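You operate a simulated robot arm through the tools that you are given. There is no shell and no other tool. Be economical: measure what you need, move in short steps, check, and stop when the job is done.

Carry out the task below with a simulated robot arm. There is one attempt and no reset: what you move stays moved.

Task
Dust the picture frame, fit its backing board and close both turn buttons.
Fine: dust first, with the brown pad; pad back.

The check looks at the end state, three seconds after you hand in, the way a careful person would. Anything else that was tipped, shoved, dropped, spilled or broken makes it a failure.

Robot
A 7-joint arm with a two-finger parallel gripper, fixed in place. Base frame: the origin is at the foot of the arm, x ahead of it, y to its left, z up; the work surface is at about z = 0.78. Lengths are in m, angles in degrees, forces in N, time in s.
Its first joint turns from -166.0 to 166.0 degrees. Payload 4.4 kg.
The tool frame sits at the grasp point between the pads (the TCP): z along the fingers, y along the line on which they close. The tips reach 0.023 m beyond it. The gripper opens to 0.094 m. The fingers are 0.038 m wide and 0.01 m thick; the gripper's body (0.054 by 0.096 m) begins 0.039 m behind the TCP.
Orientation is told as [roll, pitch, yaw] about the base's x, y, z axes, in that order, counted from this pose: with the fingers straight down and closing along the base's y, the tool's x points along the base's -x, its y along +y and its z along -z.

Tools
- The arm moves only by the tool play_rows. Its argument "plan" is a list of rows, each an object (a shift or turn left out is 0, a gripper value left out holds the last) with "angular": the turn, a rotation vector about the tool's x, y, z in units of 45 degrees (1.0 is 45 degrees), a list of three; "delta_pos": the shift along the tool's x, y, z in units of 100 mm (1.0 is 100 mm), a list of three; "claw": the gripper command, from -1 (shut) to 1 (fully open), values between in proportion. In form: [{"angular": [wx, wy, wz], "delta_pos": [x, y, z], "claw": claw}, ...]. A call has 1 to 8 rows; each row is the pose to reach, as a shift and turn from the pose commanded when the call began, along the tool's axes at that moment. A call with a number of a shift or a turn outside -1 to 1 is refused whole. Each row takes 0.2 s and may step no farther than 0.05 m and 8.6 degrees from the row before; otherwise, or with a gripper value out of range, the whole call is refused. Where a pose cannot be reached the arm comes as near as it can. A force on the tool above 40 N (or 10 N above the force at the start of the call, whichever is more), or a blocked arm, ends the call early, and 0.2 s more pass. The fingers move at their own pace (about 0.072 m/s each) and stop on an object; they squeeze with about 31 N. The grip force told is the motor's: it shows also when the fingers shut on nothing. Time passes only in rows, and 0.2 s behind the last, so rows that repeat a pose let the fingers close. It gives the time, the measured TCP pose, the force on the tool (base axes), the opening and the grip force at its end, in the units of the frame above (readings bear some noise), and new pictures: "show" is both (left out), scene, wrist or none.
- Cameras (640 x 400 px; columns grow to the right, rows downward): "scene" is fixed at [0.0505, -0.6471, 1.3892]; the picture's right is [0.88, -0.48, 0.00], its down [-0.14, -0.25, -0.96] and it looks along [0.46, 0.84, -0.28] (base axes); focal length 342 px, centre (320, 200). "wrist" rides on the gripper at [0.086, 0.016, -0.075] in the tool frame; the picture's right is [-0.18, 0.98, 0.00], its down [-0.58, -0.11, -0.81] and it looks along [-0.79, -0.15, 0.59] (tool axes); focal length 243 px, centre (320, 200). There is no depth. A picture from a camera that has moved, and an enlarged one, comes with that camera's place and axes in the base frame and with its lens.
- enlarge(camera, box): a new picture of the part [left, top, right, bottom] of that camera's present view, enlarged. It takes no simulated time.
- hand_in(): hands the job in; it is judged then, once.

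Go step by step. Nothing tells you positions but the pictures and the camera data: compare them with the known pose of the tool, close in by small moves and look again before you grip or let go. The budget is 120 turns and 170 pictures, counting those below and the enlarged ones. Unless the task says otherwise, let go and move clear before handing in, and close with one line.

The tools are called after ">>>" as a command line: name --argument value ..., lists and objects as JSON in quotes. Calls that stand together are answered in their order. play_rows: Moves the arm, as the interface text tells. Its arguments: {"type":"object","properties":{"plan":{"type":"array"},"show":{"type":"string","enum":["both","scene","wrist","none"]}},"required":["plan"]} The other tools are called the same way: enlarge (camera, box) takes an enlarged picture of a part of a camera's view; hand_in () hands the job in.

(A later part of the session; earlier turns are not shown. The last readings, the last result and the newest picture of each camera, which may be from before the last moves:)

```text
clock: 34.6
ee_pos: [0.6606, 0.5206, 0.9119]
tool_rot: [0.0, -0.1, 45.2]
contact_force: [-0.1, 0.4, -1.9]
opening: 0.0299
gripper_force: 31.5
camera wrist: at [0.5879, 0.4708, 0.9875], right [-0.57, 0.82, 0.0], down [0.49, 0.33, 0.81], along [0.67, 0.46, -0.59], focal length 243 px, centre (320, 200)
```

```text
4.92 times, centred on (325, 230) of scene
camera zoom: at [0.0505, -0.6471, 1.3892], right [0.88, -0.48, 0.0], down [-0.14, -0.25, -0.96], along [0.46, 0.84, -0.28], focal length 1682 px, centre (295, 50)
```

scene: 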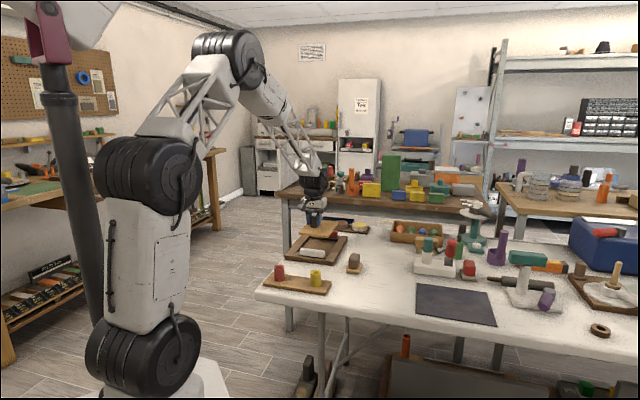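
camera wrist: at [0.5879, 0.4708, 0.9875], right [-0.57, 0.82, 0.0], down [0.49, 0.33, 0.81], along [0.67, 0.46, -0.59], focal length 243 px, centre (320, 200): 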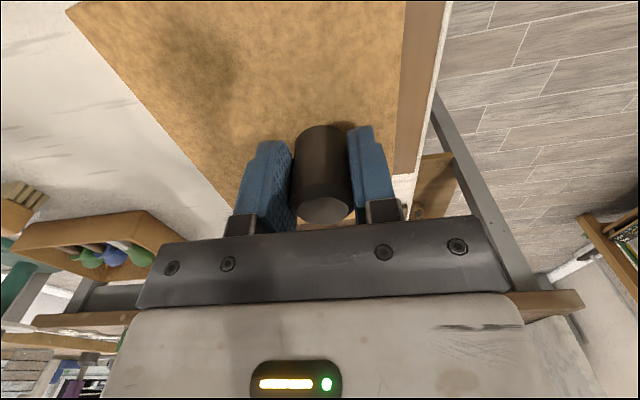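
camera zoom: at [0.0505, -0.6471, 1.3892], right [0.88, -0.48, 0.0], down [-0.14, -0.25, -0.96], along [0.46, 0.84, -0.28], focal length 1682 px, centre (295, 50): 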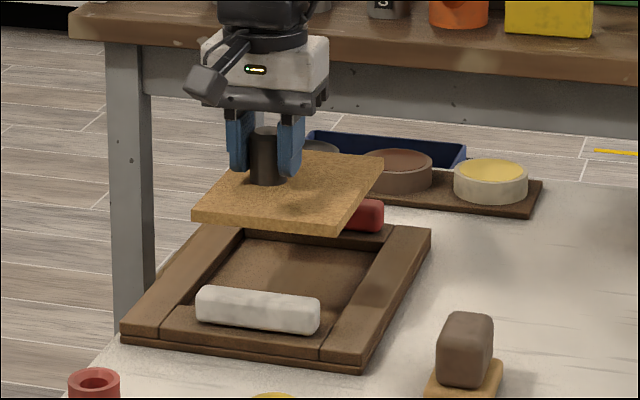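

The board is aligned with the frame's yaw. I'll lower to just above the buttons' height and compare the margins.

>>> play_rows --plan '[{"delta_pos": [0, 0, 0.2]}, {"delta_pos": [0, 0, 0.45]}, {"delta_pos": [0, 0, 0.45]}]' --show "wrist"

>>> enlarge --camera "scene" --box '[275, 205, 371, 265]'

>>> enlarge --camera "wrist" --box '[160, 0, 480, 200]'

```text
clock: 35.4
ee_pos: [0.6603, 0.5209, 0.8658]
tool_rot: [0.0, 0.1, 45.0]
contact_force: [-0.6, -0.2, -1.3]
opening: 0.03
gripper_force: 30.8
camera wrist: at [0.5861, 0.4714, 0.9419], right [-0.57, 0.82, 0.0], down [0.49, 0.33, 0.81], along [0.67, 0.46, -0.59], focal length 243 px, centre (320, 200)
```

wrist: 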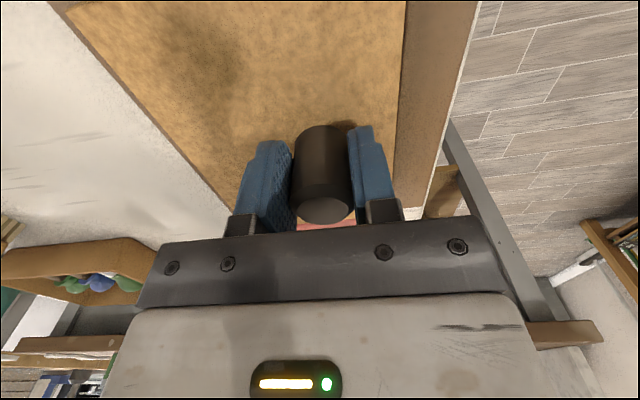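

```text
6.67 times, centred on (323, 235) of scene
camera zoom: at [0.0505, -0.6471, 1.3892], right [0.88, -0.48, 0.0], down [-0.14, -0.25, -0.96], along [0.46, 0.84, -0.28], focal length 2277 px, centre (300, -33)
```

zoom: 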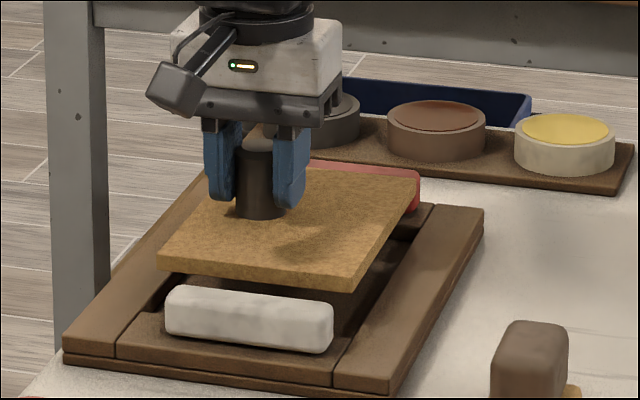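

```text
2.00 times, centred on (320, 100) of wrist
camera zoom: at [0.5861, 0.4714, 0.9419], right [-0.57, 0.82, 0.0], down [0.49, 0.33, 0.81], along [0.67, 0.46, -0.59], focal length 485 px, centre (320, 400)
```

zoom: 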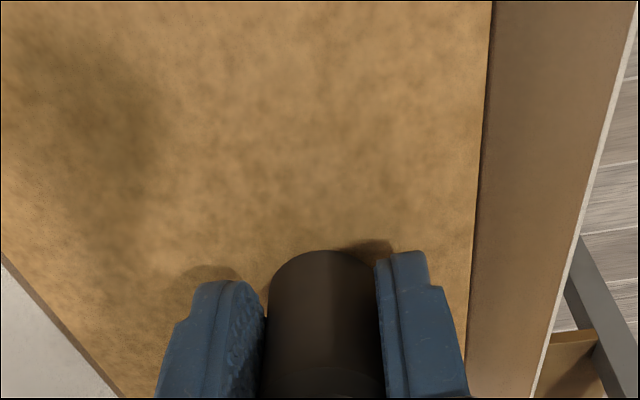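

Margins agree with my measurements within a few mm. Lower into the opening slowly.

>>> play_rows --plan '[{"delta_pos": [0, 0, 0.1]}, {"delta_pos": [0, 0, 0.2]}, {"delta_pos": [0, 0, 0.24]}, {"delta_pos": [0, 0, 0.24]}]' --show "wrist"

>>> enlarge --camera "scene" --box '[275, 205, 371, 265]'

>>> enlarge --camera "wrist" --box '[160, 0, 480, 200]'

```text
clock: 36.4
ee_pos: [0.6607, 0.5197, 0.8452]
tool_rot: [0.0, 0.0, 45.0]
contact_force: [-0.1, -0.2, -2.4]
opening: 0.0301
gripper_force: 31.3
camera wrist: at [0.5868, 0.4702, 0.9187], right [-0.57, 0.82, 0.0], down [0.49, 0.33, 0.81], along [0.67, 0.46, -0.59], focal length 243 px, centre (320, 200)
```

wrist: 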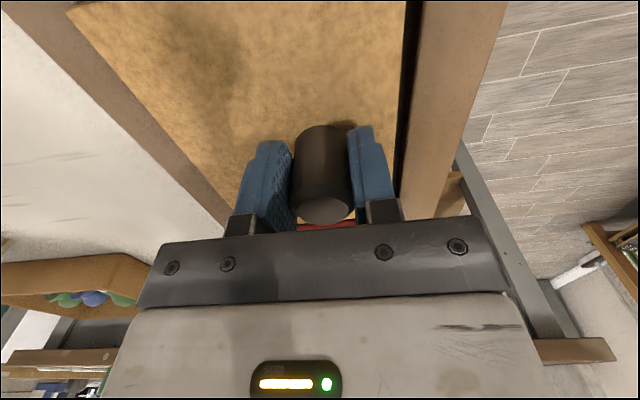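

```text
6.67 times, centred on (323, 235) of scene
camera zoom: at [0.0505, -0.6471, 1.3892], right [0.88, -0.48, 0.0], down [-0.14, -0.25, -0.96], along [0.46, 0.84, -0.28], focal length 2277 px, centre (300, -33)
```

zoom: 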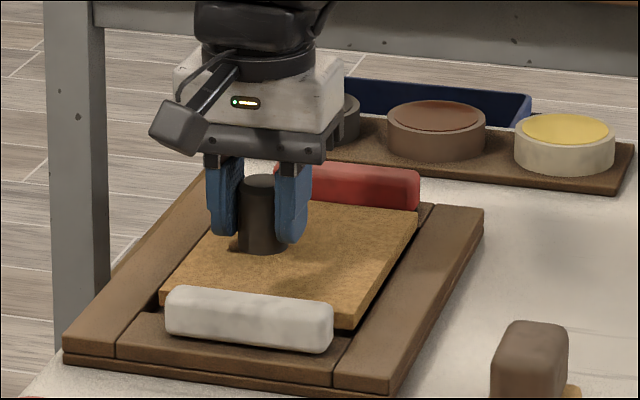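

```text
2.00 times, centred on (320, 100) of wrist
camera zoom: at [0.5868, 0.4702, 0.9187], right [-0.57, 0.82, 0.0], down [0.49, 0.33, 0.81], along [0.67, 0.46, -0.59], focal length 485 px, centre (320, 400)
```

zoom: 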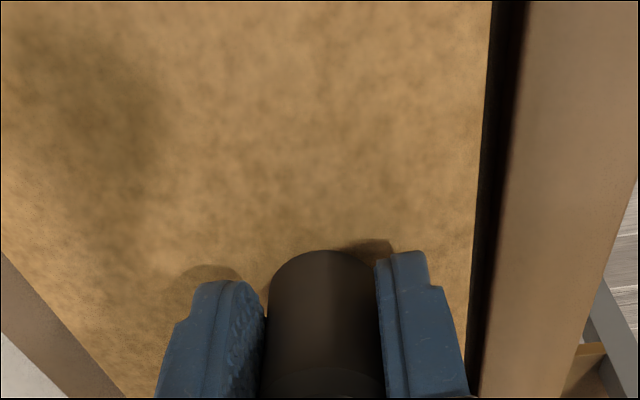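

The board looks about 4–5 mm too far left in the tool's closing direction. I'll check the ends more closely before correcting.

>>> enlarge --camera "scene" --box '[280, 235, 344, 275]'

>>> enlarge --camera "scene" --box '[300, 222, 356, 257]'

```text
10.00 times, centred on (312, 255) of scene
camera zoom: at [0.0505, -0.6471, 1.3892], right [0.88, -0.48, 0.0], down [-0.14, -0.25, -0.96], along [0.46, 0.84, -0.28], focal length 3416 px, centre (400, -350)
```

zoom: 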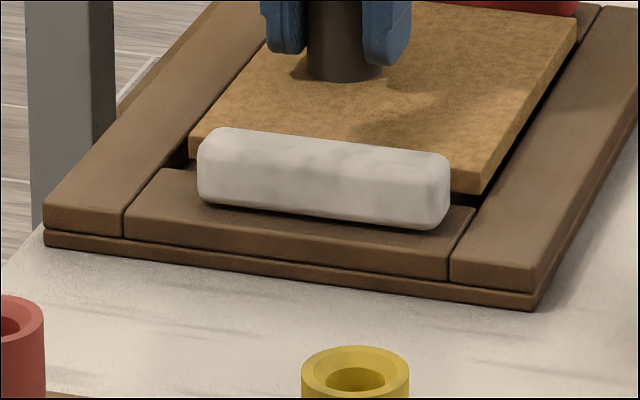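

```text
11.43 times, centred on (328, 240) of scene
camera zoom: at [0.0505, -0.6471, 1.3892], right [0.88, -0.48, 0.0], down [-0.14, -0.25, -0.96], along [0.46, 0.84, -0.28], focal length 3904 px, centre (229, -251)
```

zoom: 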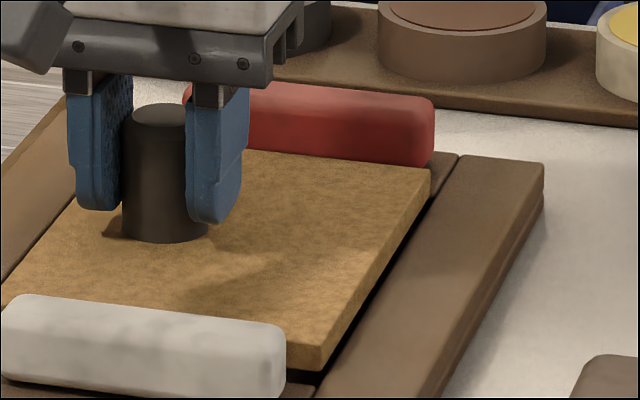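

By both views the board is centred within about 2 mm. I'll nudge 2 mm in the closing direction and lower to seat it.

>>> play_rows --plan '[{"delta_pos": [-0.005, 0.015, 0]}, {"delta_pos": [-0.005, 0.015, 0.05]}, {"delta_pos": [-0.005, 0.015, 0.1]}, {"delta_pos": [-0.005, 0.015, 0.1]}]' --show "none"

>>> enlarge --camera "scene" --box '[280, 225, 360, 275]'

>>> enlarge --camera "wrist" --box '[160, 0, 480, 200]'

```text
clock: 37.4
ee_pos: [0.6595, 0.5216, 0.8326]
tool_rot: [0.1, -0.1, 45.0]
contact_force: [-0.9, 0.0, -1.6]
opening: 0.0298
gripper_force: 31.3
```

```text
8.00 times, centred on (320, 250) of scene
camera zoom: at [0.0505, -0.6471, 1.3892], right [0.88, -0.48, 0.0], down [-0.14, -0.25, -0.96], along [0.46, 0.84, -0.28], focal length 2733 px, centre (320, -200)
```

zoom: 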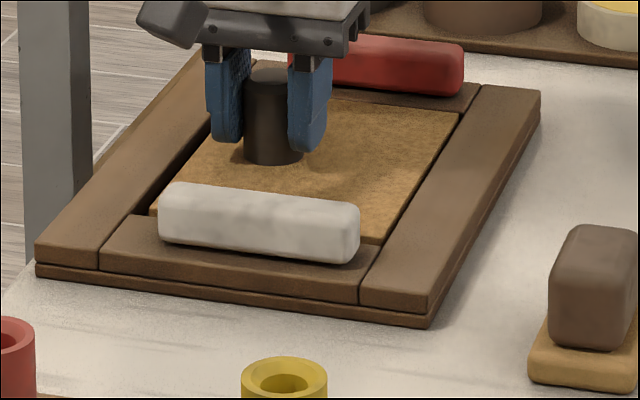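

```text
2.00 times, centred on (320, 100) of wrist
camera zoom: at [0.586, 0.4711, 0.9076], right [-0.57, 0.82, 0.0], down [0.49, 0.33, 0.81], along [0.66, 0.46, -0.59], focal length 485 px, centre (320, 400)
```

zoom: 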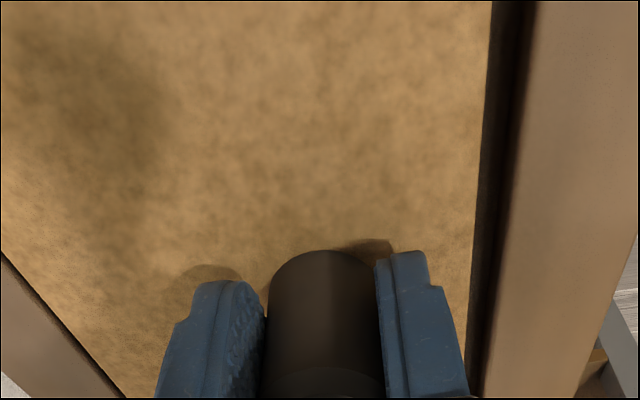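

It's entering the opening cleanly. Nudge 3 mm toward the right bar to centre and lower to the floor.

>>> play_rows --plan '[{"delta_pos": [0.005, 0.03, 0]}, {"delta_pos": [0.005, 0.03, 0.01]}, {"delta_pos": [0.005, 0.03, 0.02]}, {"delta_pos": [0.005, 0.03, 0.02]}]' --show "none"

>>> play_rows --plan '[{"delta_pos": [0, 0, 0.012]}, {"delta_pos": [0, 0, 0.012]}]' --show "none"

>>> enlarge --camera "scene" --box '[280, 225, 360, 275]'

```text
clock: 38.4
ee_pos: [0.6583, 0.5228, 0.8315]
tool_rot: [-0.1, 0.0, 45.0]
contact_force: [-0.1, -0.1, -0.6]
opening: 0.03
gripper_force: 31.1
```

```text
clock: 39.0
ee_pos: [0.6585, 0.5243, 0.8304]
tool_rot: [0.0, -0.2, 45.0]
contact_force: [-1.7, -6.9, 14.9]
opening: 0.03
gripper_force: 30.7
```

```text
8.00 times, centred on (320, 250) of scene
camera zoom: at [0.0505, -0.6471, 1.3892], right [0.88, -0.48, 0.0], down [-0.14, -0.25, -0.96], along [0.46, 0.84, -0.28], focal length 2733 px, centre (320, -200)
```

zoom: 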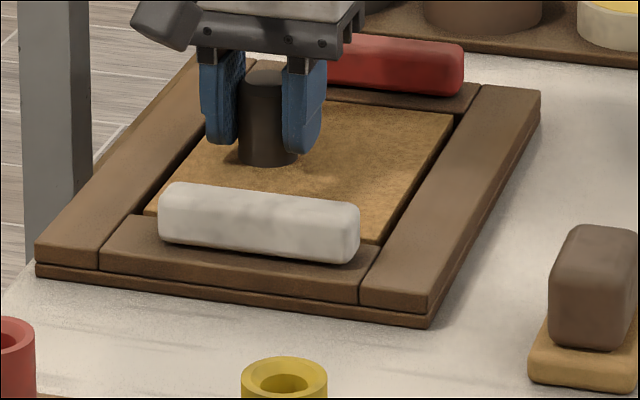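

The board is seated (contact at the expected floor height). Release and lift clear.

>>> play_rows --plan '[{"delta_pos": [0, 0, -0.01]}, {"delta_pos": [0, 0, -0.01], "claw": 0}, {"delta_pos": [0, 0, -0.01], "claw": 0.3}, {"delta_pos": [0, 0, -0.01], "claw": 0.3}]' --show "none"

>>> play_rows --plan '[{"delta_pos": [0, 0, -0.3]}, {"delta_pos": [0, 0, -0.6]}, {"delta_pos": [0, 0, -1]}, {"delta_pos": [0, 0, -1]}]' --show "wrist"

>>> enlarge --camera "scene" --box '[280, 225, 360, 275]'

```text
clock: 40.0
ee_pos: [0.657, 0.5247, 0.8321]
tool_rot: [0.0, 0.0, 45.1]
contact_force: [0.2, 0.3, -0.2]
opening: 0.061
gripper_force: 0.0
```

```text
clock: 41.0
ee_pos: [0.6573, 0.5224, 0.933]
tool_rot: [0.0, 0.0, 45.0]
contact_force: [0.2, 0.2, 0.0]
opening: 0.0609
gripper_force: 0.1
camera wrist: at [0.5844, 0.4728, 1.0069], right [-0.57, 0.82, 0.0], down [0.49, 0.33, 0.81], along [0.66, 0.46, -0.59], focal length 243 px, centre (320, 200)
```

wrist: 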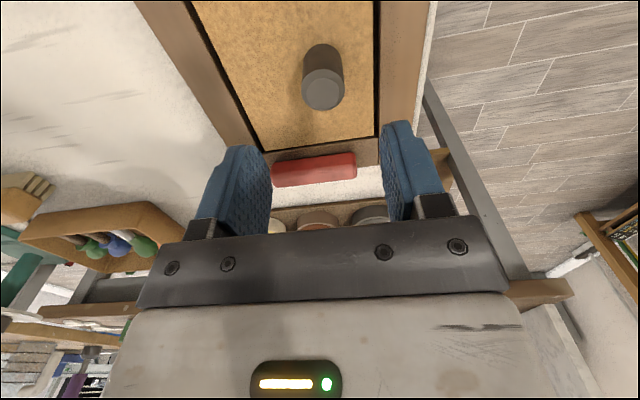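

```text
8.00 times, centred on (320, 250) of scene
camera zoom: at [0.0505, -0.6471, 1.3892], right [0.88, -0.48, 0.0], down [-0.14, -0.25, -0.96], along [0.46, 0.84, -0.28], focal length 2733 px, centre (320, -200)
```

zoom: 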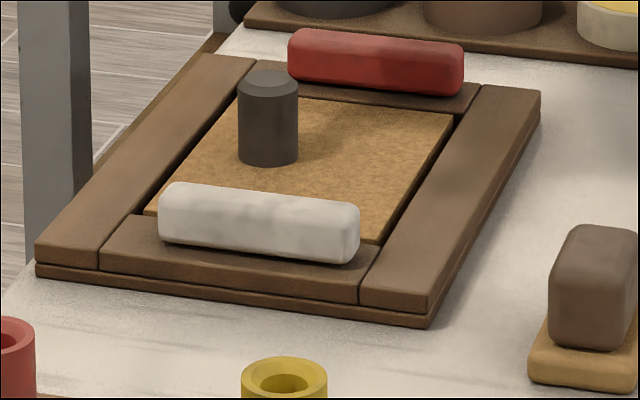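

The board sits well in the opening. Now the white turn button: go above it (~(0.612, 0.434)) while turning toward yaw −45° to grip across its width.

>>> play_rows --plan '[{"delta_pos": [0.16, -0.05, 0], "angular": [0, 0, 0.17]}, {"delta_pos": [0.32, -0.1, 0], "angular": [0, 0, 0.34]}, {"delta_pos": [0.48, -0.15, 0], "angular": [0, 0, 0.5]}, {"delta_pos": [0.64, -0.2, 0], "angular": [0, 0, 0.67]}, {"delta_pos": [0.8, -0.26, 0], "angular": [0, 0, 0.84]}, {"delta_pos": [0.95, -0.31, 0], "angular": [0, 0, 1]}, {"delta_pos": [0.95, -0.31, 0], "angular": [0, 0, 1]}]' --show "none"

>>> play_rows --plan '[{"angular": [0, 0, 0.17]}, {"angular": [0, 0, 0.34]}, {"angular": [0, 0, 0.5]}, {"angular": [0, 0, 0.67]}, {"angular": [0, 0, 0.84]}, {"angular": [0, 0, 1]}, {"angular": [0, 0, 1]}]' --show "wrist"

>>> enlarge --camera "wrist" --box '[160, 0, 480, 200]'

```text
clock: 42.6
ee_pos: [0.6115, 0.4341, 0.9301]
tool_rot: [0.0, -0.1, -0.1]
contact_force: [0.2, -0.4, 0.4]
opening: 0.0612
gripper_force: 0.1
```

```text
clock: 44.2
ee_pos: [0.6116, 0.4332, 0.9311]
tool_rot: [-0.1, 0.1, -45.0]
contact_force: [0.5, -0.5, 0.0]
opening: 0.0608
gripper_force: 0.0
camera wrist: at [0.5612, 0.5067, 1.006], right [0.83, 0.56, 0.0], down [0.33, -0.49, 0.81], along [0.46, -0.67, -0.59], focal length 243 px, centre (320, 200)
```

wrist: 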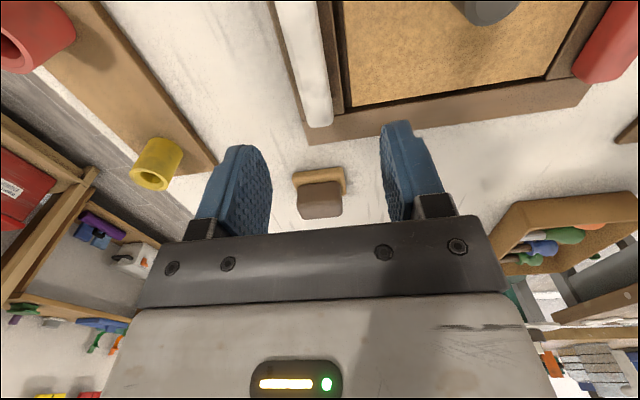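

```text
2.00 times, centred on (320, 100) of wrist
camera zoom: at [0.5612, 0.5067, 1.006], right [0.83, 0.56, 0.0], down [0.33, -0.49, 0.81], along [0.46, -0.67, -0.59], focal length 485 px, centre (320, 400)
```

zoom: 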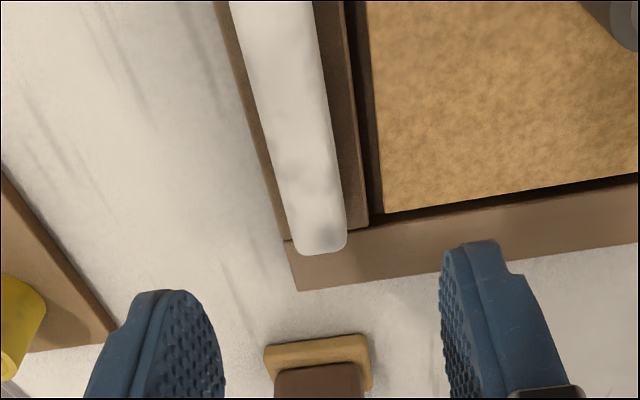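

The button runs along my tool x, about 10 mm to the left. Shift to centre and slide back to see its other end.

>>> play_rows --plan '[{"delta_pos": [0.3, -0.1, 0]}, {"delta_pos": [0.6, -0.1, 0]}, {"delta_pos": [0.6, -0.1, 0]}]' --show "wrist"

>>> enlarge --camera "wrist" --box '[160, 0, 480, 200]'

```text
clock: 45.0
ee_pos: [0.5613, 0.4695, 0.9314]
tool_rot: [-0.1, 0.0, -45.1]
contact_force: [0.6, -0.7, -0.1]
opening: 0.0611
gripper_force: 0.0
camera wrist: at [0.5115, 0.5417, 1.0052], right [0.82, 0.57, 0.0], down [0.33, -0.49, 0.81], along [0.46, -0.67, -0.59], focal length 243 px, centre (320, 200)
```

wrist: 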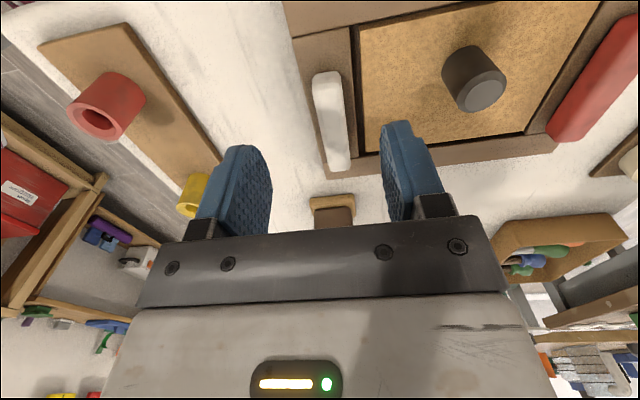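

```text
2.00 times, centred on (320, 100) of wrist
camera zoom: at [0.5115, 0.5417, 1.0052], right [0.82, 0.57, 0.0], down [0.33, -0.49, 0.81], along [0.46, -0.67, -0.59], focal length 485 px, centre (320, 400)
```

zoom: 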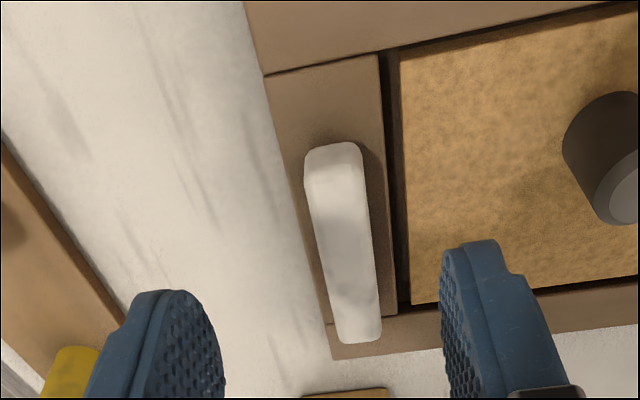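

The white button is ≈97 mm long, centred near (0.609, 0.423) and parallel to my tool x. I'll look for a pivot screw on each button.

>>> enlarge --camera "wrist" --box '[300, 60, 364, 180]'

>>> enlarge --camera "scene" --box '[292, 224, 340, 260]'

```text
3.33 times, centred on (332, 120) of wrist
camera zoom: at [0.5115, 0.5417, 1.0052], right [0.82, 0.57, 0.0], down [0.33, -0.49, 0.81], along [0.46, -0.67, -0.59], focal length 809 px, centre (280, 467)
```

zoom: 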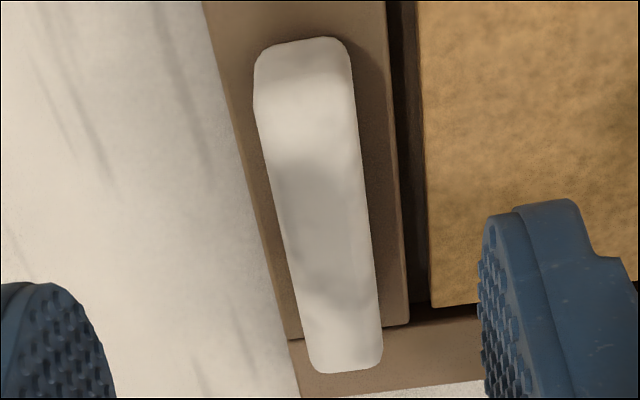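

```text
11.11 times, centred on (316, 242) of scene
camera zoom: at [0.0505, -0.6471, 1.3892], right [0.88, -0.48, 0.0], down [-0.14, -0.25, -0.96], along [0.46, 0.84, -0.28], focal length 3796 px, centre (364, -267)
```

zoom: 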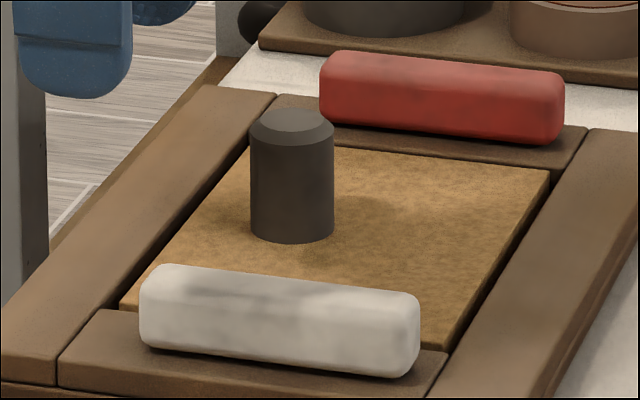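

No screw visible, so I'll straddle the button loosely near its −v end (no squeeze) and swing it slightly to learn where it pivots.

>>> play_rows --plan '[{"delta_pos": [-0.4, 0.01, 0.1], "claw": -0.15}, {"delta_pos": [-0.8, 0.01, 0.3], "claw": -0.15}, {"delta_pos": [-0.97, 0.01, 0.6], "claw": -0.15}, {"delta_pos": [-0.97, 0.01, 0.6]}]' --show "wrist"

>>> enlarge --camera "scene" --box '[280, 205, 376, 265]'

```text
clock: 46.0
ee_pos: [0.6299, 0.4027, 0.8694]
tool_rot: [0.0, 0.0, -44.8]
contact_force: [0.2, 0.3, 0.0]
opening: 0.0401
gripper_force: 0.1
camera wrist: at [0.58, 0.4751, 0.9449], right [0.82, 0.57, 0.0], down [0.33, -0.49, 0.81], along [0.46, -0.66, -0.59], focal length 243 px, centre (320, 200)
```

wrist: 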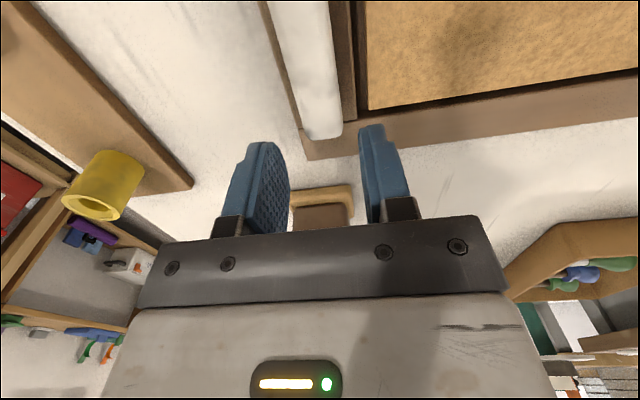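

```text
6.67 times, centred on (328, 235) of scene
camera zoom: at [0.0505, -0.6471, 1.3892], right [0.88, -0.48, 0.0], down [-0.14, -0.25, -0.96], along [0.46, 0.84, -0.28], focal length 2277 px, centre (267, -33)
```

zoom: 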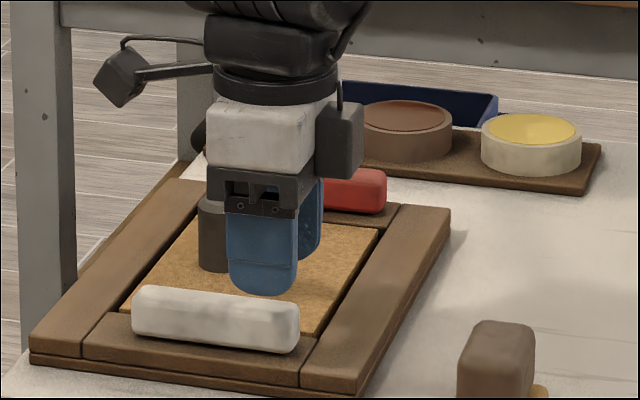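

Aligned over the end of the button. Descend to straddle it.

>>> play_rows --plan '[{"delta_pos": [0, 0, 0.2]}, {"delta_pos": [0, 0, 0.4]}, {"delta_pos": [0, 0, 0.44]}, {"delta_pos": [0, 0, 0.44]}]' --show "wrist"

>>> enlarge --camera "scene" --box '[280, 215, 360, 265]'

```text
clock: 47.0
ee_pos: [0.6326, 0.4016, 0.8265]
tool_rot: [0.0, 0.0, -45.1]
contact_force: [0.6, -0.2, -0.2]
opening: 0.0401
gripper_force: 0.0
camera wrist: at [0.5813, 0.4744, 0.9016], right [0.82, 0.57, 0.0], down [0.33, -0.49, 0.81], along [0.46, -0.67, -0.59], focal length 243 px, centre (320, 200)
```

wrist: 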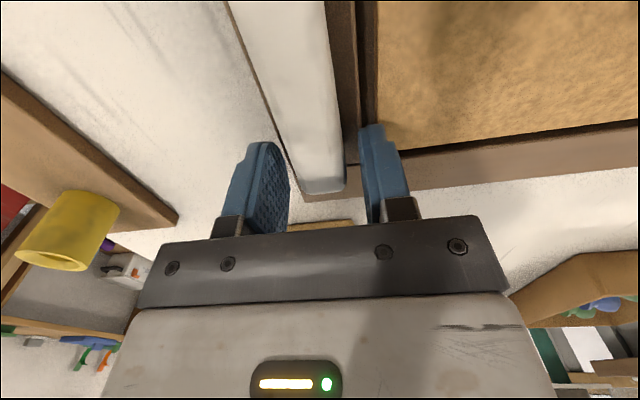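

```text
8.00 times, centred on (320, 240) of scene
camera zoom: at [0.0505, -0.6471, 1.3892], right [0.88, -0.48, 0.0], down [-0.14, -0.25, -0.96], along [0.46, 0.84, -0.28], focal length 2733 px, centre (320, -120)
```

zoom: 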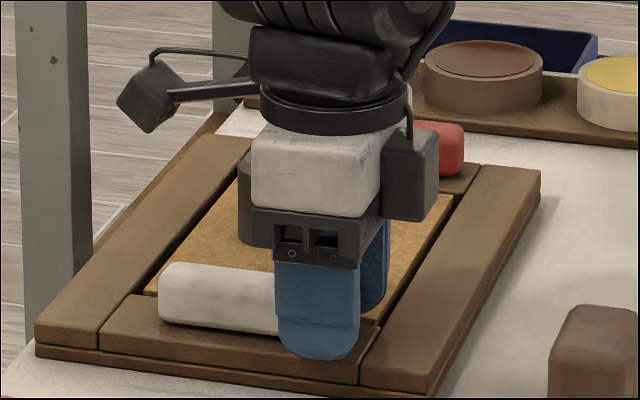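

Straddled. Swing gently: +20 mm across with about 20° of turn.

>>> play_rows --plan '[{"delta_pos": [0.0, 0.05, 0], "angular": [0, 0, -0.1]}, {"delta_pos": [0.01, 0.1, 0], "angular": [0, 0, -0.2]}, {"delta_pos": [0.015, 0.15, 0], "angular": [0, 0, -0.32]}, {"delta_pos": [0.03, 0.2, 0], "angular": [0, 0, -0.44]}, {"delta_pos": [0.03, 0.2, 0], "angular": [0, 0, -0.44]}]' --show "wrist"

>>> enlarge --camera "scene" --box '[280, 215, 360, 265]'

```text
clock: 48.2
ee_pos: [0.6433, 0.4198, 0.8266]
tool_rot: [0.0, 0.0, -25.1]
contact_force: [-1.2, -5.5, 0.4]
opening: 0.0425
gripper_force: 2.4
camera wrist: at [0.5706, 0.4695, 0.9014], right [0.58, 0.81, 0.0], down [0.48, -0.35, 0.81], along [0.65, -0.47, -0.59], focal length 243 px, centre (320, 200)
```

wrist: 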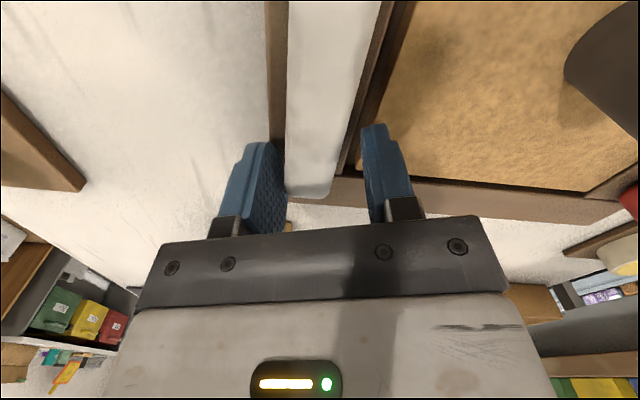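

```text
8.00 times, centred on (320, 240) of scene
camera zoom: at [0.0505, -0.6471, 1.3892], right [0.88, -0.48, 0.0], down [-0.14, -0.25, -0.96], along [0.46, 0.84, -0.28], focal length 2733 px, centre (320, -120)
```

zoom: 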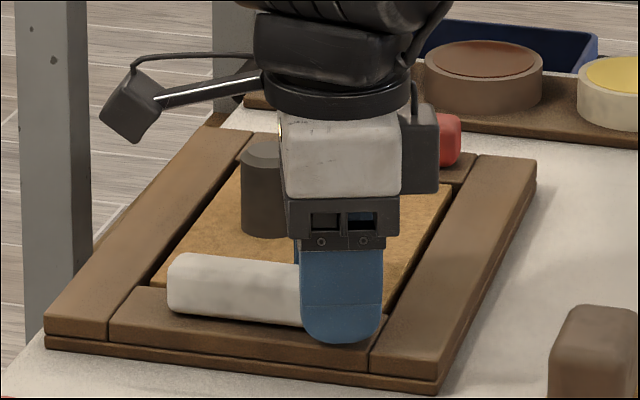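

The button did not turn; the whole frame crept a few mm instead. I'll undo the swing so there's no side load, and plan to grip it and apply a pure twist.

>>> play_rows --plan '[{"delta_pos": [0.01, -0.04, 0], "angular": [0, 0, 0.12]}, {"delta_pos": [0.02, -0.08, 0], "angular": [0, 0, 0.24]}, {"delta_pos": [0.03, -0.12, 0], "angular": [0, 0, 0.36]}, {"delta_pos": [0.04, -0.15, 0], "angular": [0, 0, 0.44]}, {"delta_pos": [0.04, -0.15, 0], "angular": [0, 0, 0.44]}]' --show "none"

>>> play_rows --plan '[{"delta_pos": [0, 0, -0.4]}, {"delta_pos": [0, 0, -0.8]}, {"delta_pos": [0.3, 0, -1]}, {"delta_pos": [0.6, 0, -1]}, {"delta_pos": [0.97, 0, -1]}, {"delta_pos": [0.97, 0, -1]}]' --show "wrist"

>>> enlarge --camera "scene" --box '[280, 215, 376, 275]'

>>> enlarge --camera "wrist" --box '[220, 0, 540, 200]'

```text
clock: 49.4
ee_pos: [0.6337, 0.4074, 0.8265]
tool_rot: [0.0, 0.0, -45.0]
contact_force: [1.0, 6.4, 1.2]
opening: 0.0424
gripper_force: 2.9
```

```text
clock: 50.8
ee_pos: [0.563, 0.4743, 0.9251]
tool_rot: [-0.1, 0.0, -45.1]
contact_force: [-0.1, -0.5, -0.7]
opening: 0.0399
gripper_force: 0.0
camera wrist: at [0.5131, 0.5467, 1.0002], right [0.82, 0.57, 0.0], down [0.33, -0.49, 0.81], along [0.46, -0.67, -0.59], focal length 243 px, centre (320, 200)
```

wrist: 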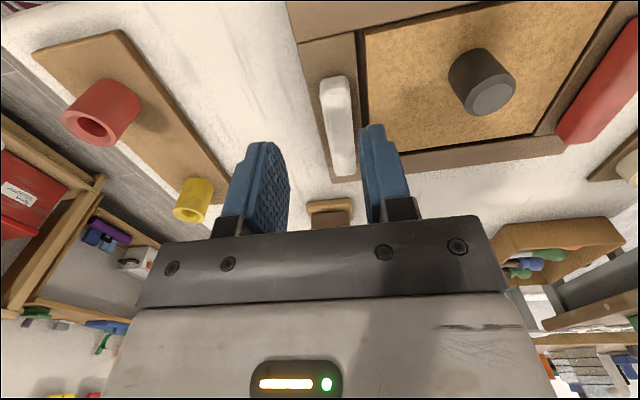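

```text
6.67 times, centred on (328, 245) of scene
camera zoom: at [0.0505, -0.6471, 1.3892], right [0.88, -0.48, 0.0], down [-0.14, -0.25, -0.96], along [0.46, 0.84, -0.28], focal length 2277 px, centre (267, -100)
```

zoom: 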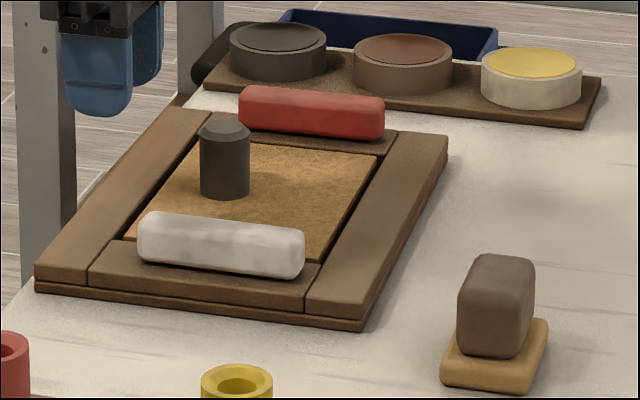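

```text
2.00 times, centred on (380, 100) of wrist
camera zoom: at [0.5131, 0.5467, 1.0002], right [0.82, 0.57, 0.0], down [0.33, -0.49, 0.81], along [0.46, -0.67, -0.59], focal length 485 px, centre (200, 400)
```

zoom: 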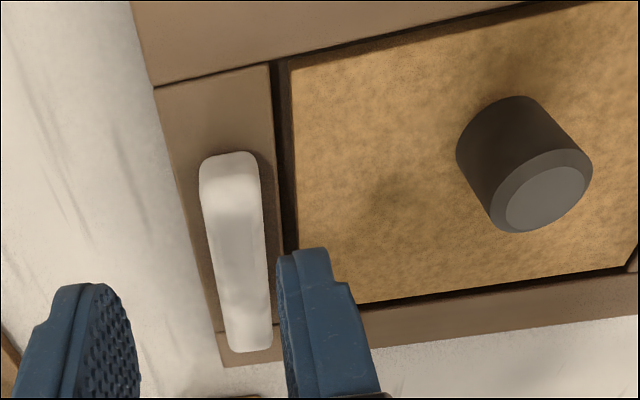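

The frame is back about where it was, and the button has turned slightly. I'll grip it around the bar's centre and twist, centring first.

>>> play_rows --plan '[{"delta_pos": [-0.3, 0.07, 0.2], "claw": 0.0}, {"delta_pos": [-0.59, 0.077, 0.5]}, {"delta_pos": [-0.59, 0.077, 0.5]}]' --show "wrist"

```text
clock: 51.6
ee_pos: [0.6132, 0.4377, 0.8765]
tool_rot: [0.0, 0.1, -45.1]
contact_force: [-0.6, -0.6, 1.2]
opening: 0.0469
gripper_force: 0.1
camera wrist: at [0.5624, 0.5093, 0.9511], right [0.82, 0.57, 0.0], down [0.33, -0.49, 0.81], along [0.46, -0.67, -0.59], focal length 243 px, centre (320, 200)
```

wrist: 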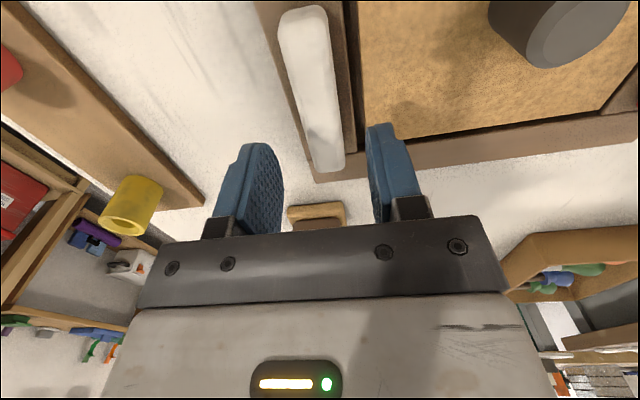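

Centred over the button. Descend and close on it.

>>> play_rows --plan '[{"delta_pos": [0, -0.015, 0.2]}, {"delta_pos": [0, -0.015, 0.4]}, {"delta_pos": [0, -0.015, 0.53]}, {"delta_pos": [0, -0.015, 0.53]}, {"delta_pos": [0, -0.015, 0.53], "claw": -1}, {"delta_pos": [0, -0.015, 0.53], "claw": -1}, {"delta_pos": [0, -0.015, 0.53], "claw": -1}]' --show "wrist"

>>> enlarge --camera "scene" --box '[280, 215, 376, 275]'

```text
clock: 53.2
ee_pos: [0.6124, 0.4378, 0.8241]
tool_rot: [0.0, 0.0, -45.0]
contact_force: [2.2, 5.0, -0.4]
opening: 0.0239
gripper_force: 30.8
camera wrist: at [0.5614, 0.5092, 0.8986], right [0.82, 0.57, 0.0], down [0.33, -0.49, 0.81], along [0.46, -0.67, -0.59], focal length 243 px, centre (320, 200)
```

wrist: 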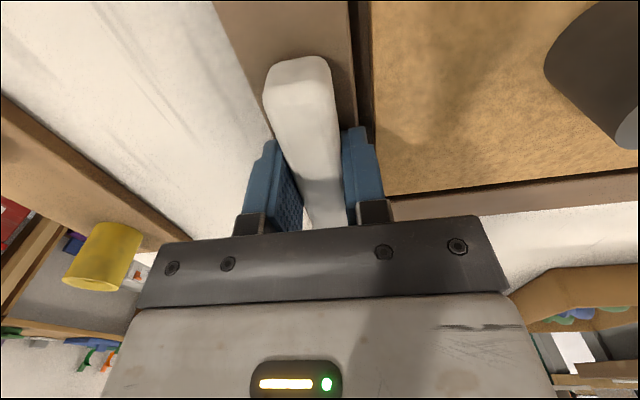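

```text
6.67 times, centred on (328, 245) of scene
camera zoom: at [0.0505, -0.6471, 1.3892], right [0.88, -0.48, 0.0], down [-0.14, -0.25, -0.96], along [0.46, 0.84, -0.28], focal length 2277 px, centre (267, -100)
```

zoom: 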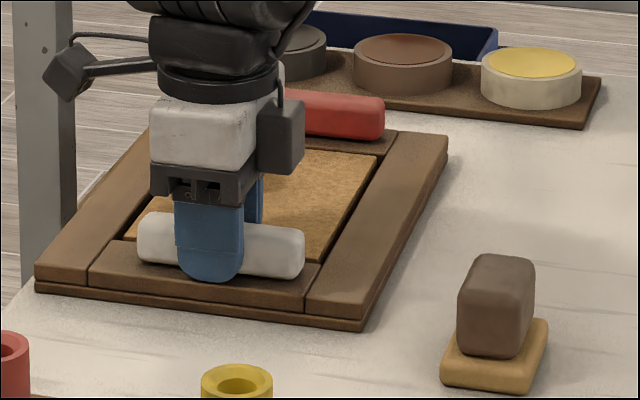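

Gripped firmly. Twist in place by about 20° and check whether the button or frame turns.

>>> play_rows --plan '[{"angular": [0, 0, -0.12]}, {"angular": [0, 0, -0.24]}, {"angular": [0, 0, -0.36]}, {"angular": [0, 0, -0.45]}, {"angular": [0, 0, -0.45]}]' --show "wrist"

>>> enlarge --camera "scene" --box '[280, 215, 376, 275]'

```text
clock: 54.4
ee_pos: [0.6111, 0.4378, 0.8245]
tool_rot: [0.0, 0.0, -24.7]
contact_force: [2.5, -2.0, -0.8]
opening: 0.024
gripper_force: 31.2
camera wrist: at [0.5389, 0.4879, 0.8986], right [0.58, 0.82, 0.0], down [0.48, -0.34, 0.81], along [0.66, -0.47, -0.59], focal length 243 px, centre (320, 200)
```

wrist: 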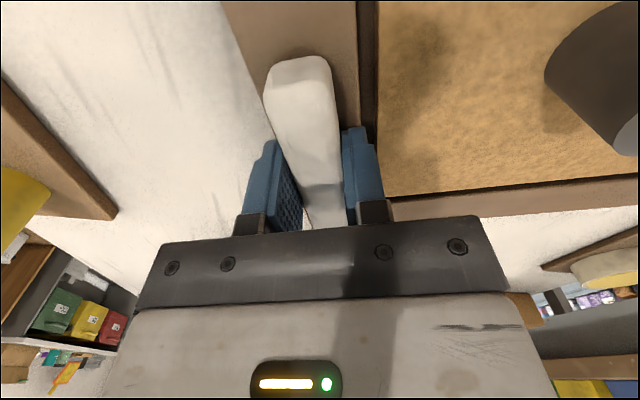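

```text
6.67 times, centred on (328, 245) of scene
camera zoom: at [0.0505, -0.6471, 1.3892], right [0.88, -0.48, 0.0], down [-0.14, -0.25, -0.96], along [0.46, 0.84, -0.28], focal length 2277 px, centre (267, -100)
```

zoom: 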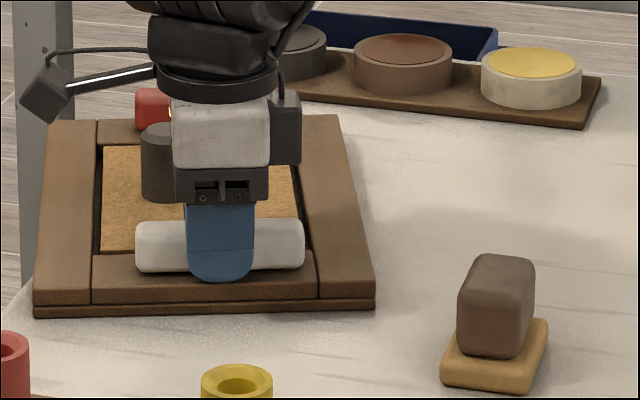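

The frame turned with the button, so it is either stiff or against its stop this way. Reverse the twist and see what moves.

>>> play_rows --plan '[{"angular": [0, 0, 0.12]}, {"angular": [0, 0, 0.24]}, {"angular": [0, 0, 0.36]}, {"angular": [0, 0, 0.45]}, {"angular": [0, 0, 0.45]}]' --show "wrist"

>>> enlarge --camera "scene" --box '[280, 215, 376, 275]'

```text
clock: 55.6
ee_pos: [0.6098, 0.4383, 0.8231]
tool_rot: [0.0, 0.0, -45.0]
contact_force: [2.3, 2.2, 0.9]
opening: 0.0237
gripper_force: 31.1
camera wrist: at [0.5604, 0.5102, 0.8987], right [0.83, 0.56, 0.0], down [0.33, -0.49, 0.81], along [0.46, -0.67, -0.59], focal length 243 px, centre (320, 200)
```

wrist: 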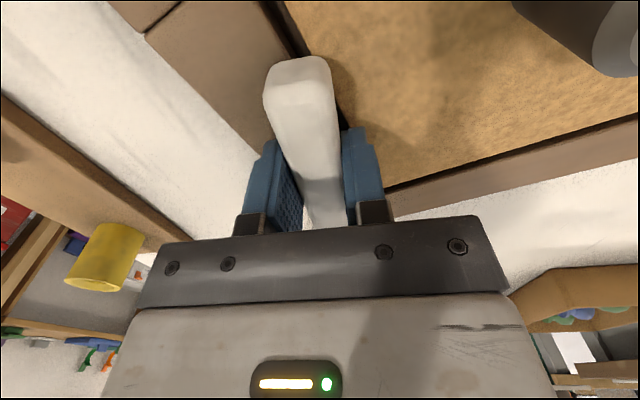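

```text
6.67 times, centred on (328, 245) of scene
camera zoom: at [0.0505, -0.6471, 1.3892], right [0.88, -0.48, 0.0], down [-0.14, -0.25, -0.96], along [0.46, 0.84, -0.28], focal length 2277 px, centre (267, -100)
```

zoom: 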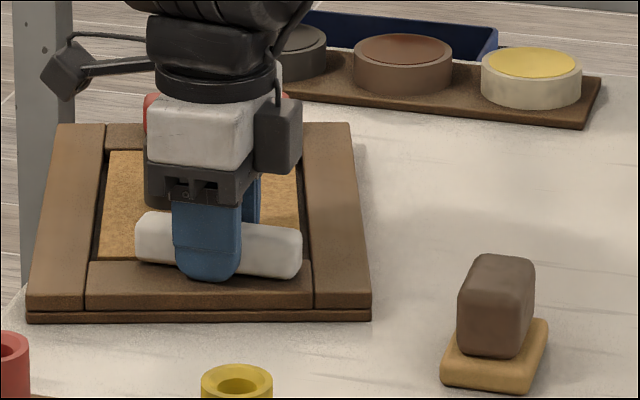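

The frame stays and the button turns freely this way (the other way was its stop). Continue clockwise 45°.

>>> play_rows --plan '[{"angular": [0, 0, 0.16]}, {"angular": [0, 0, 0.32]}, {"angular": [0, 0, 0.48]}, {"angular": [0, 0, 0.64]}, {"angular": [0, 0, 0.8]}, {"angular": [0, 0, 0.95]}, {"angular": [0, 0, 0.95]}]' --show "wrist"

>>> enlarge --camera "scene" --box '[280, 215, 376, 275]'

```text
clock: 57.2
ee_pos: [0.6119, 0.4374, 0.8232]
tool_rot: [0.0, 0.0, -87.8]
contact_force: [-0.3, -1.2, -0.1]
opening: 0.024
gripper_force: 30.5
camera wrist: at [0.6235, 0.5243, 0.8989], right [0.99, -0.15, 0.0], down [-0.09, -0.59, 0.81], along [-0.12, -0.8, -0.59], focal length 243 px, centre (320, 200)
```

wrist: 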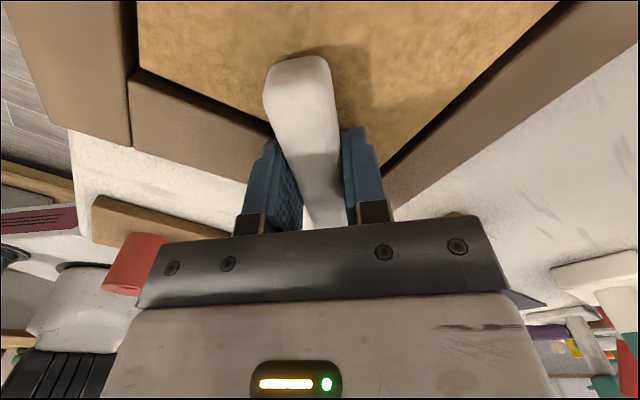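

```text
6.67 times, centred on (328, 245) of scene
camera zoom: at [0.0505, -0.6471, 1.3892], right [0.88, -0.48, 0.0], down [-0.14, -0.25, -0.96], along [0.46, 0.84, -0.28], focal length 2277 px, centre (267, -100)
```

zoom: 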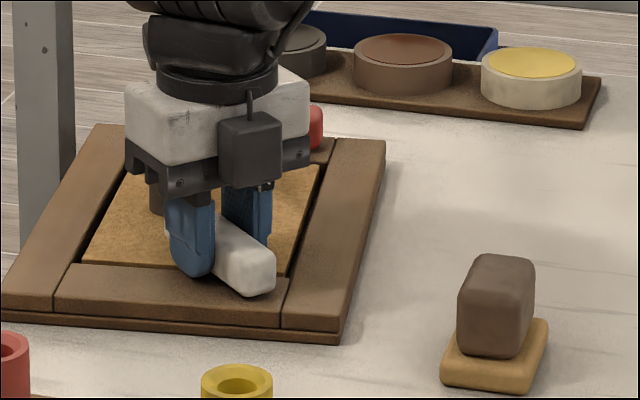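

The frame slid a little because the pivot isn't under my grip: it appears to sit about 31 mm toward the button's −v end. I'll finish the turn rotating about that pivot, after a check for nearby obstacles.

>>> enlarge --camera "scene" --box '[250, 210, 410, 310]'

>>> play_rows --plan '[{"delta_pos": [-0.003, 0.043, 0], "angular": [0, 0, 0.178]}, {"delta_pos": [-0.012, 0.085, 0], "angular": [0, 0, 0.356]}, {"delta_pos": [-0.027, 0.126, 0], "angular": [0, 0, 0.533]}, {"delta_pos": [-0.027, 0.126, 0], "angular": [0, 0, 0.533]}]' --show "wrist"

>>> enlarge --camera "scene" --box '[250, 210, 410, 310]'

```text
4.00 times, centred on (330, 260) of scene
camera zoom: at [0.0505, -0.6471, 1.3892], right [0.88, -0.48, 0.0], down [-0.14, -0.25, -0.96], along [0.46, 0.84, -0.28], focal length 1366 px, centre (280, -40)
```

zoom: 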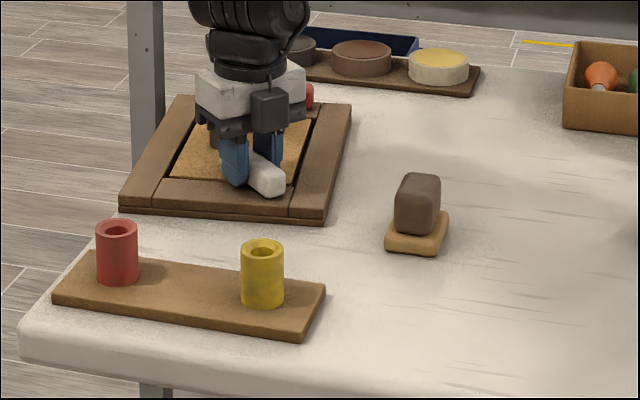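

```text
clock: 58.2
ee_pos: [0.6241, 0.436, 0.8249]
tool_rot: [-0.1, 0.0, -111.7]
contact_force: [3.4, 0.1, 3.5]
opening: 0.024
gripper_force: 31.2
camera wrist: at [0.6708, 0.5091, 0.8989], right [0.84, -0.54, 0.0], down [-0.32, -0.5, 0.81], along [-0.43, -0.68, -0.59], focal length 243 px, centre (320, 200)
```

wrist: 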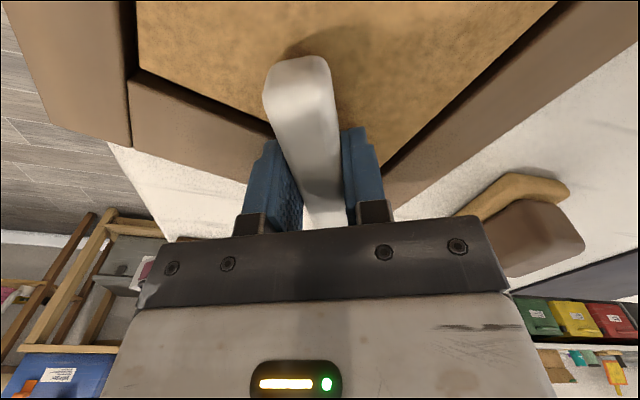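

```text
4.00 times, centred on (330, 260) of scene
camera zoom: at [0.0505, -0.6471, 1.3892], right [0.88, -0.48, 0.0], down [-0.14, -0.25, -0.96], along [0.46, 0.84, -0.28], focal length 1366 px, centre (280, -40)
```

zoom: 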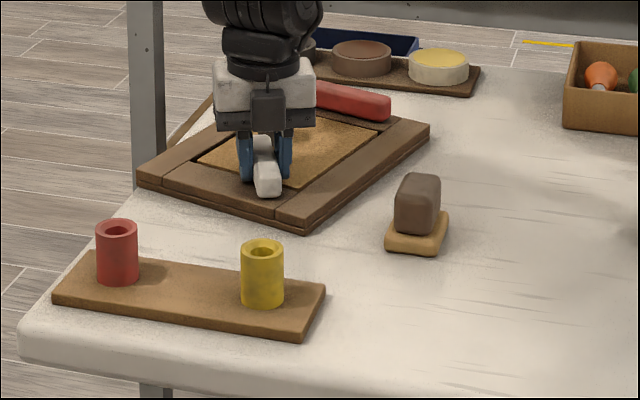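

The frame followed the button this time, as though the button hit something at mid-turn. Let me look closely.

>>> enlarge --camera "wrist" --box '[130, 0, 450, 230]'

>>> enlarge --camera "scene" --box '[280, 222, 360, 272]'

```text
1.74 times, centred on (290, 115) of wrist
camera zoom: at [0.6708, 0.5091, 0.8989], right [0.84, -0.54, 0.0], down [-0.32, -0.5, 0.81], along [-0.43, -0.68, -0.59], focal length 422 px, centre (372, 348)
```

zoom: 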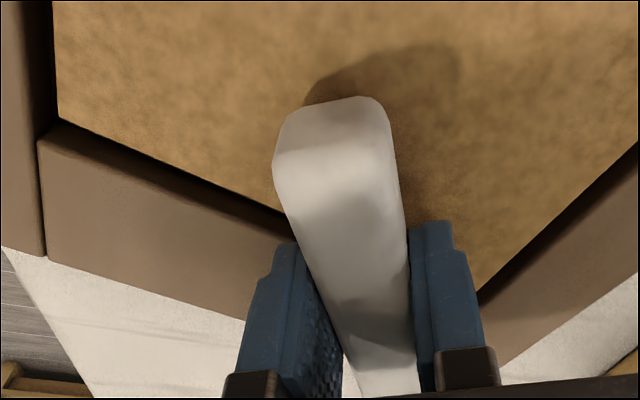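

```text
8.00 times, centred on (320, 247) of scene
camera zoom: at [0.0505, -0.6471, 1.3892], right [0.88, -0.48, 0.0], down [-0.14, -0.25, -0.96], along [0.46, 0.84, -0.28], focal length 2733 px, centre (320, -176)
```

zoom: 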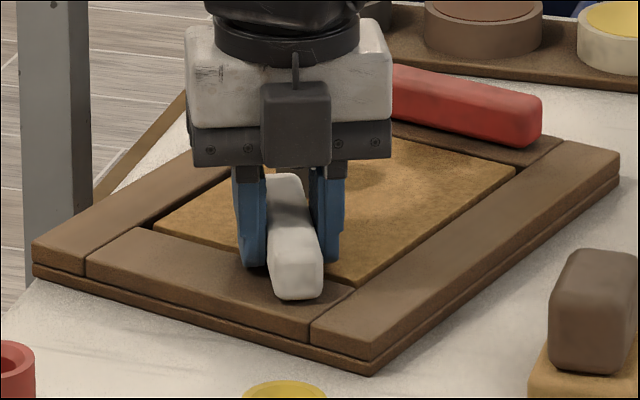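

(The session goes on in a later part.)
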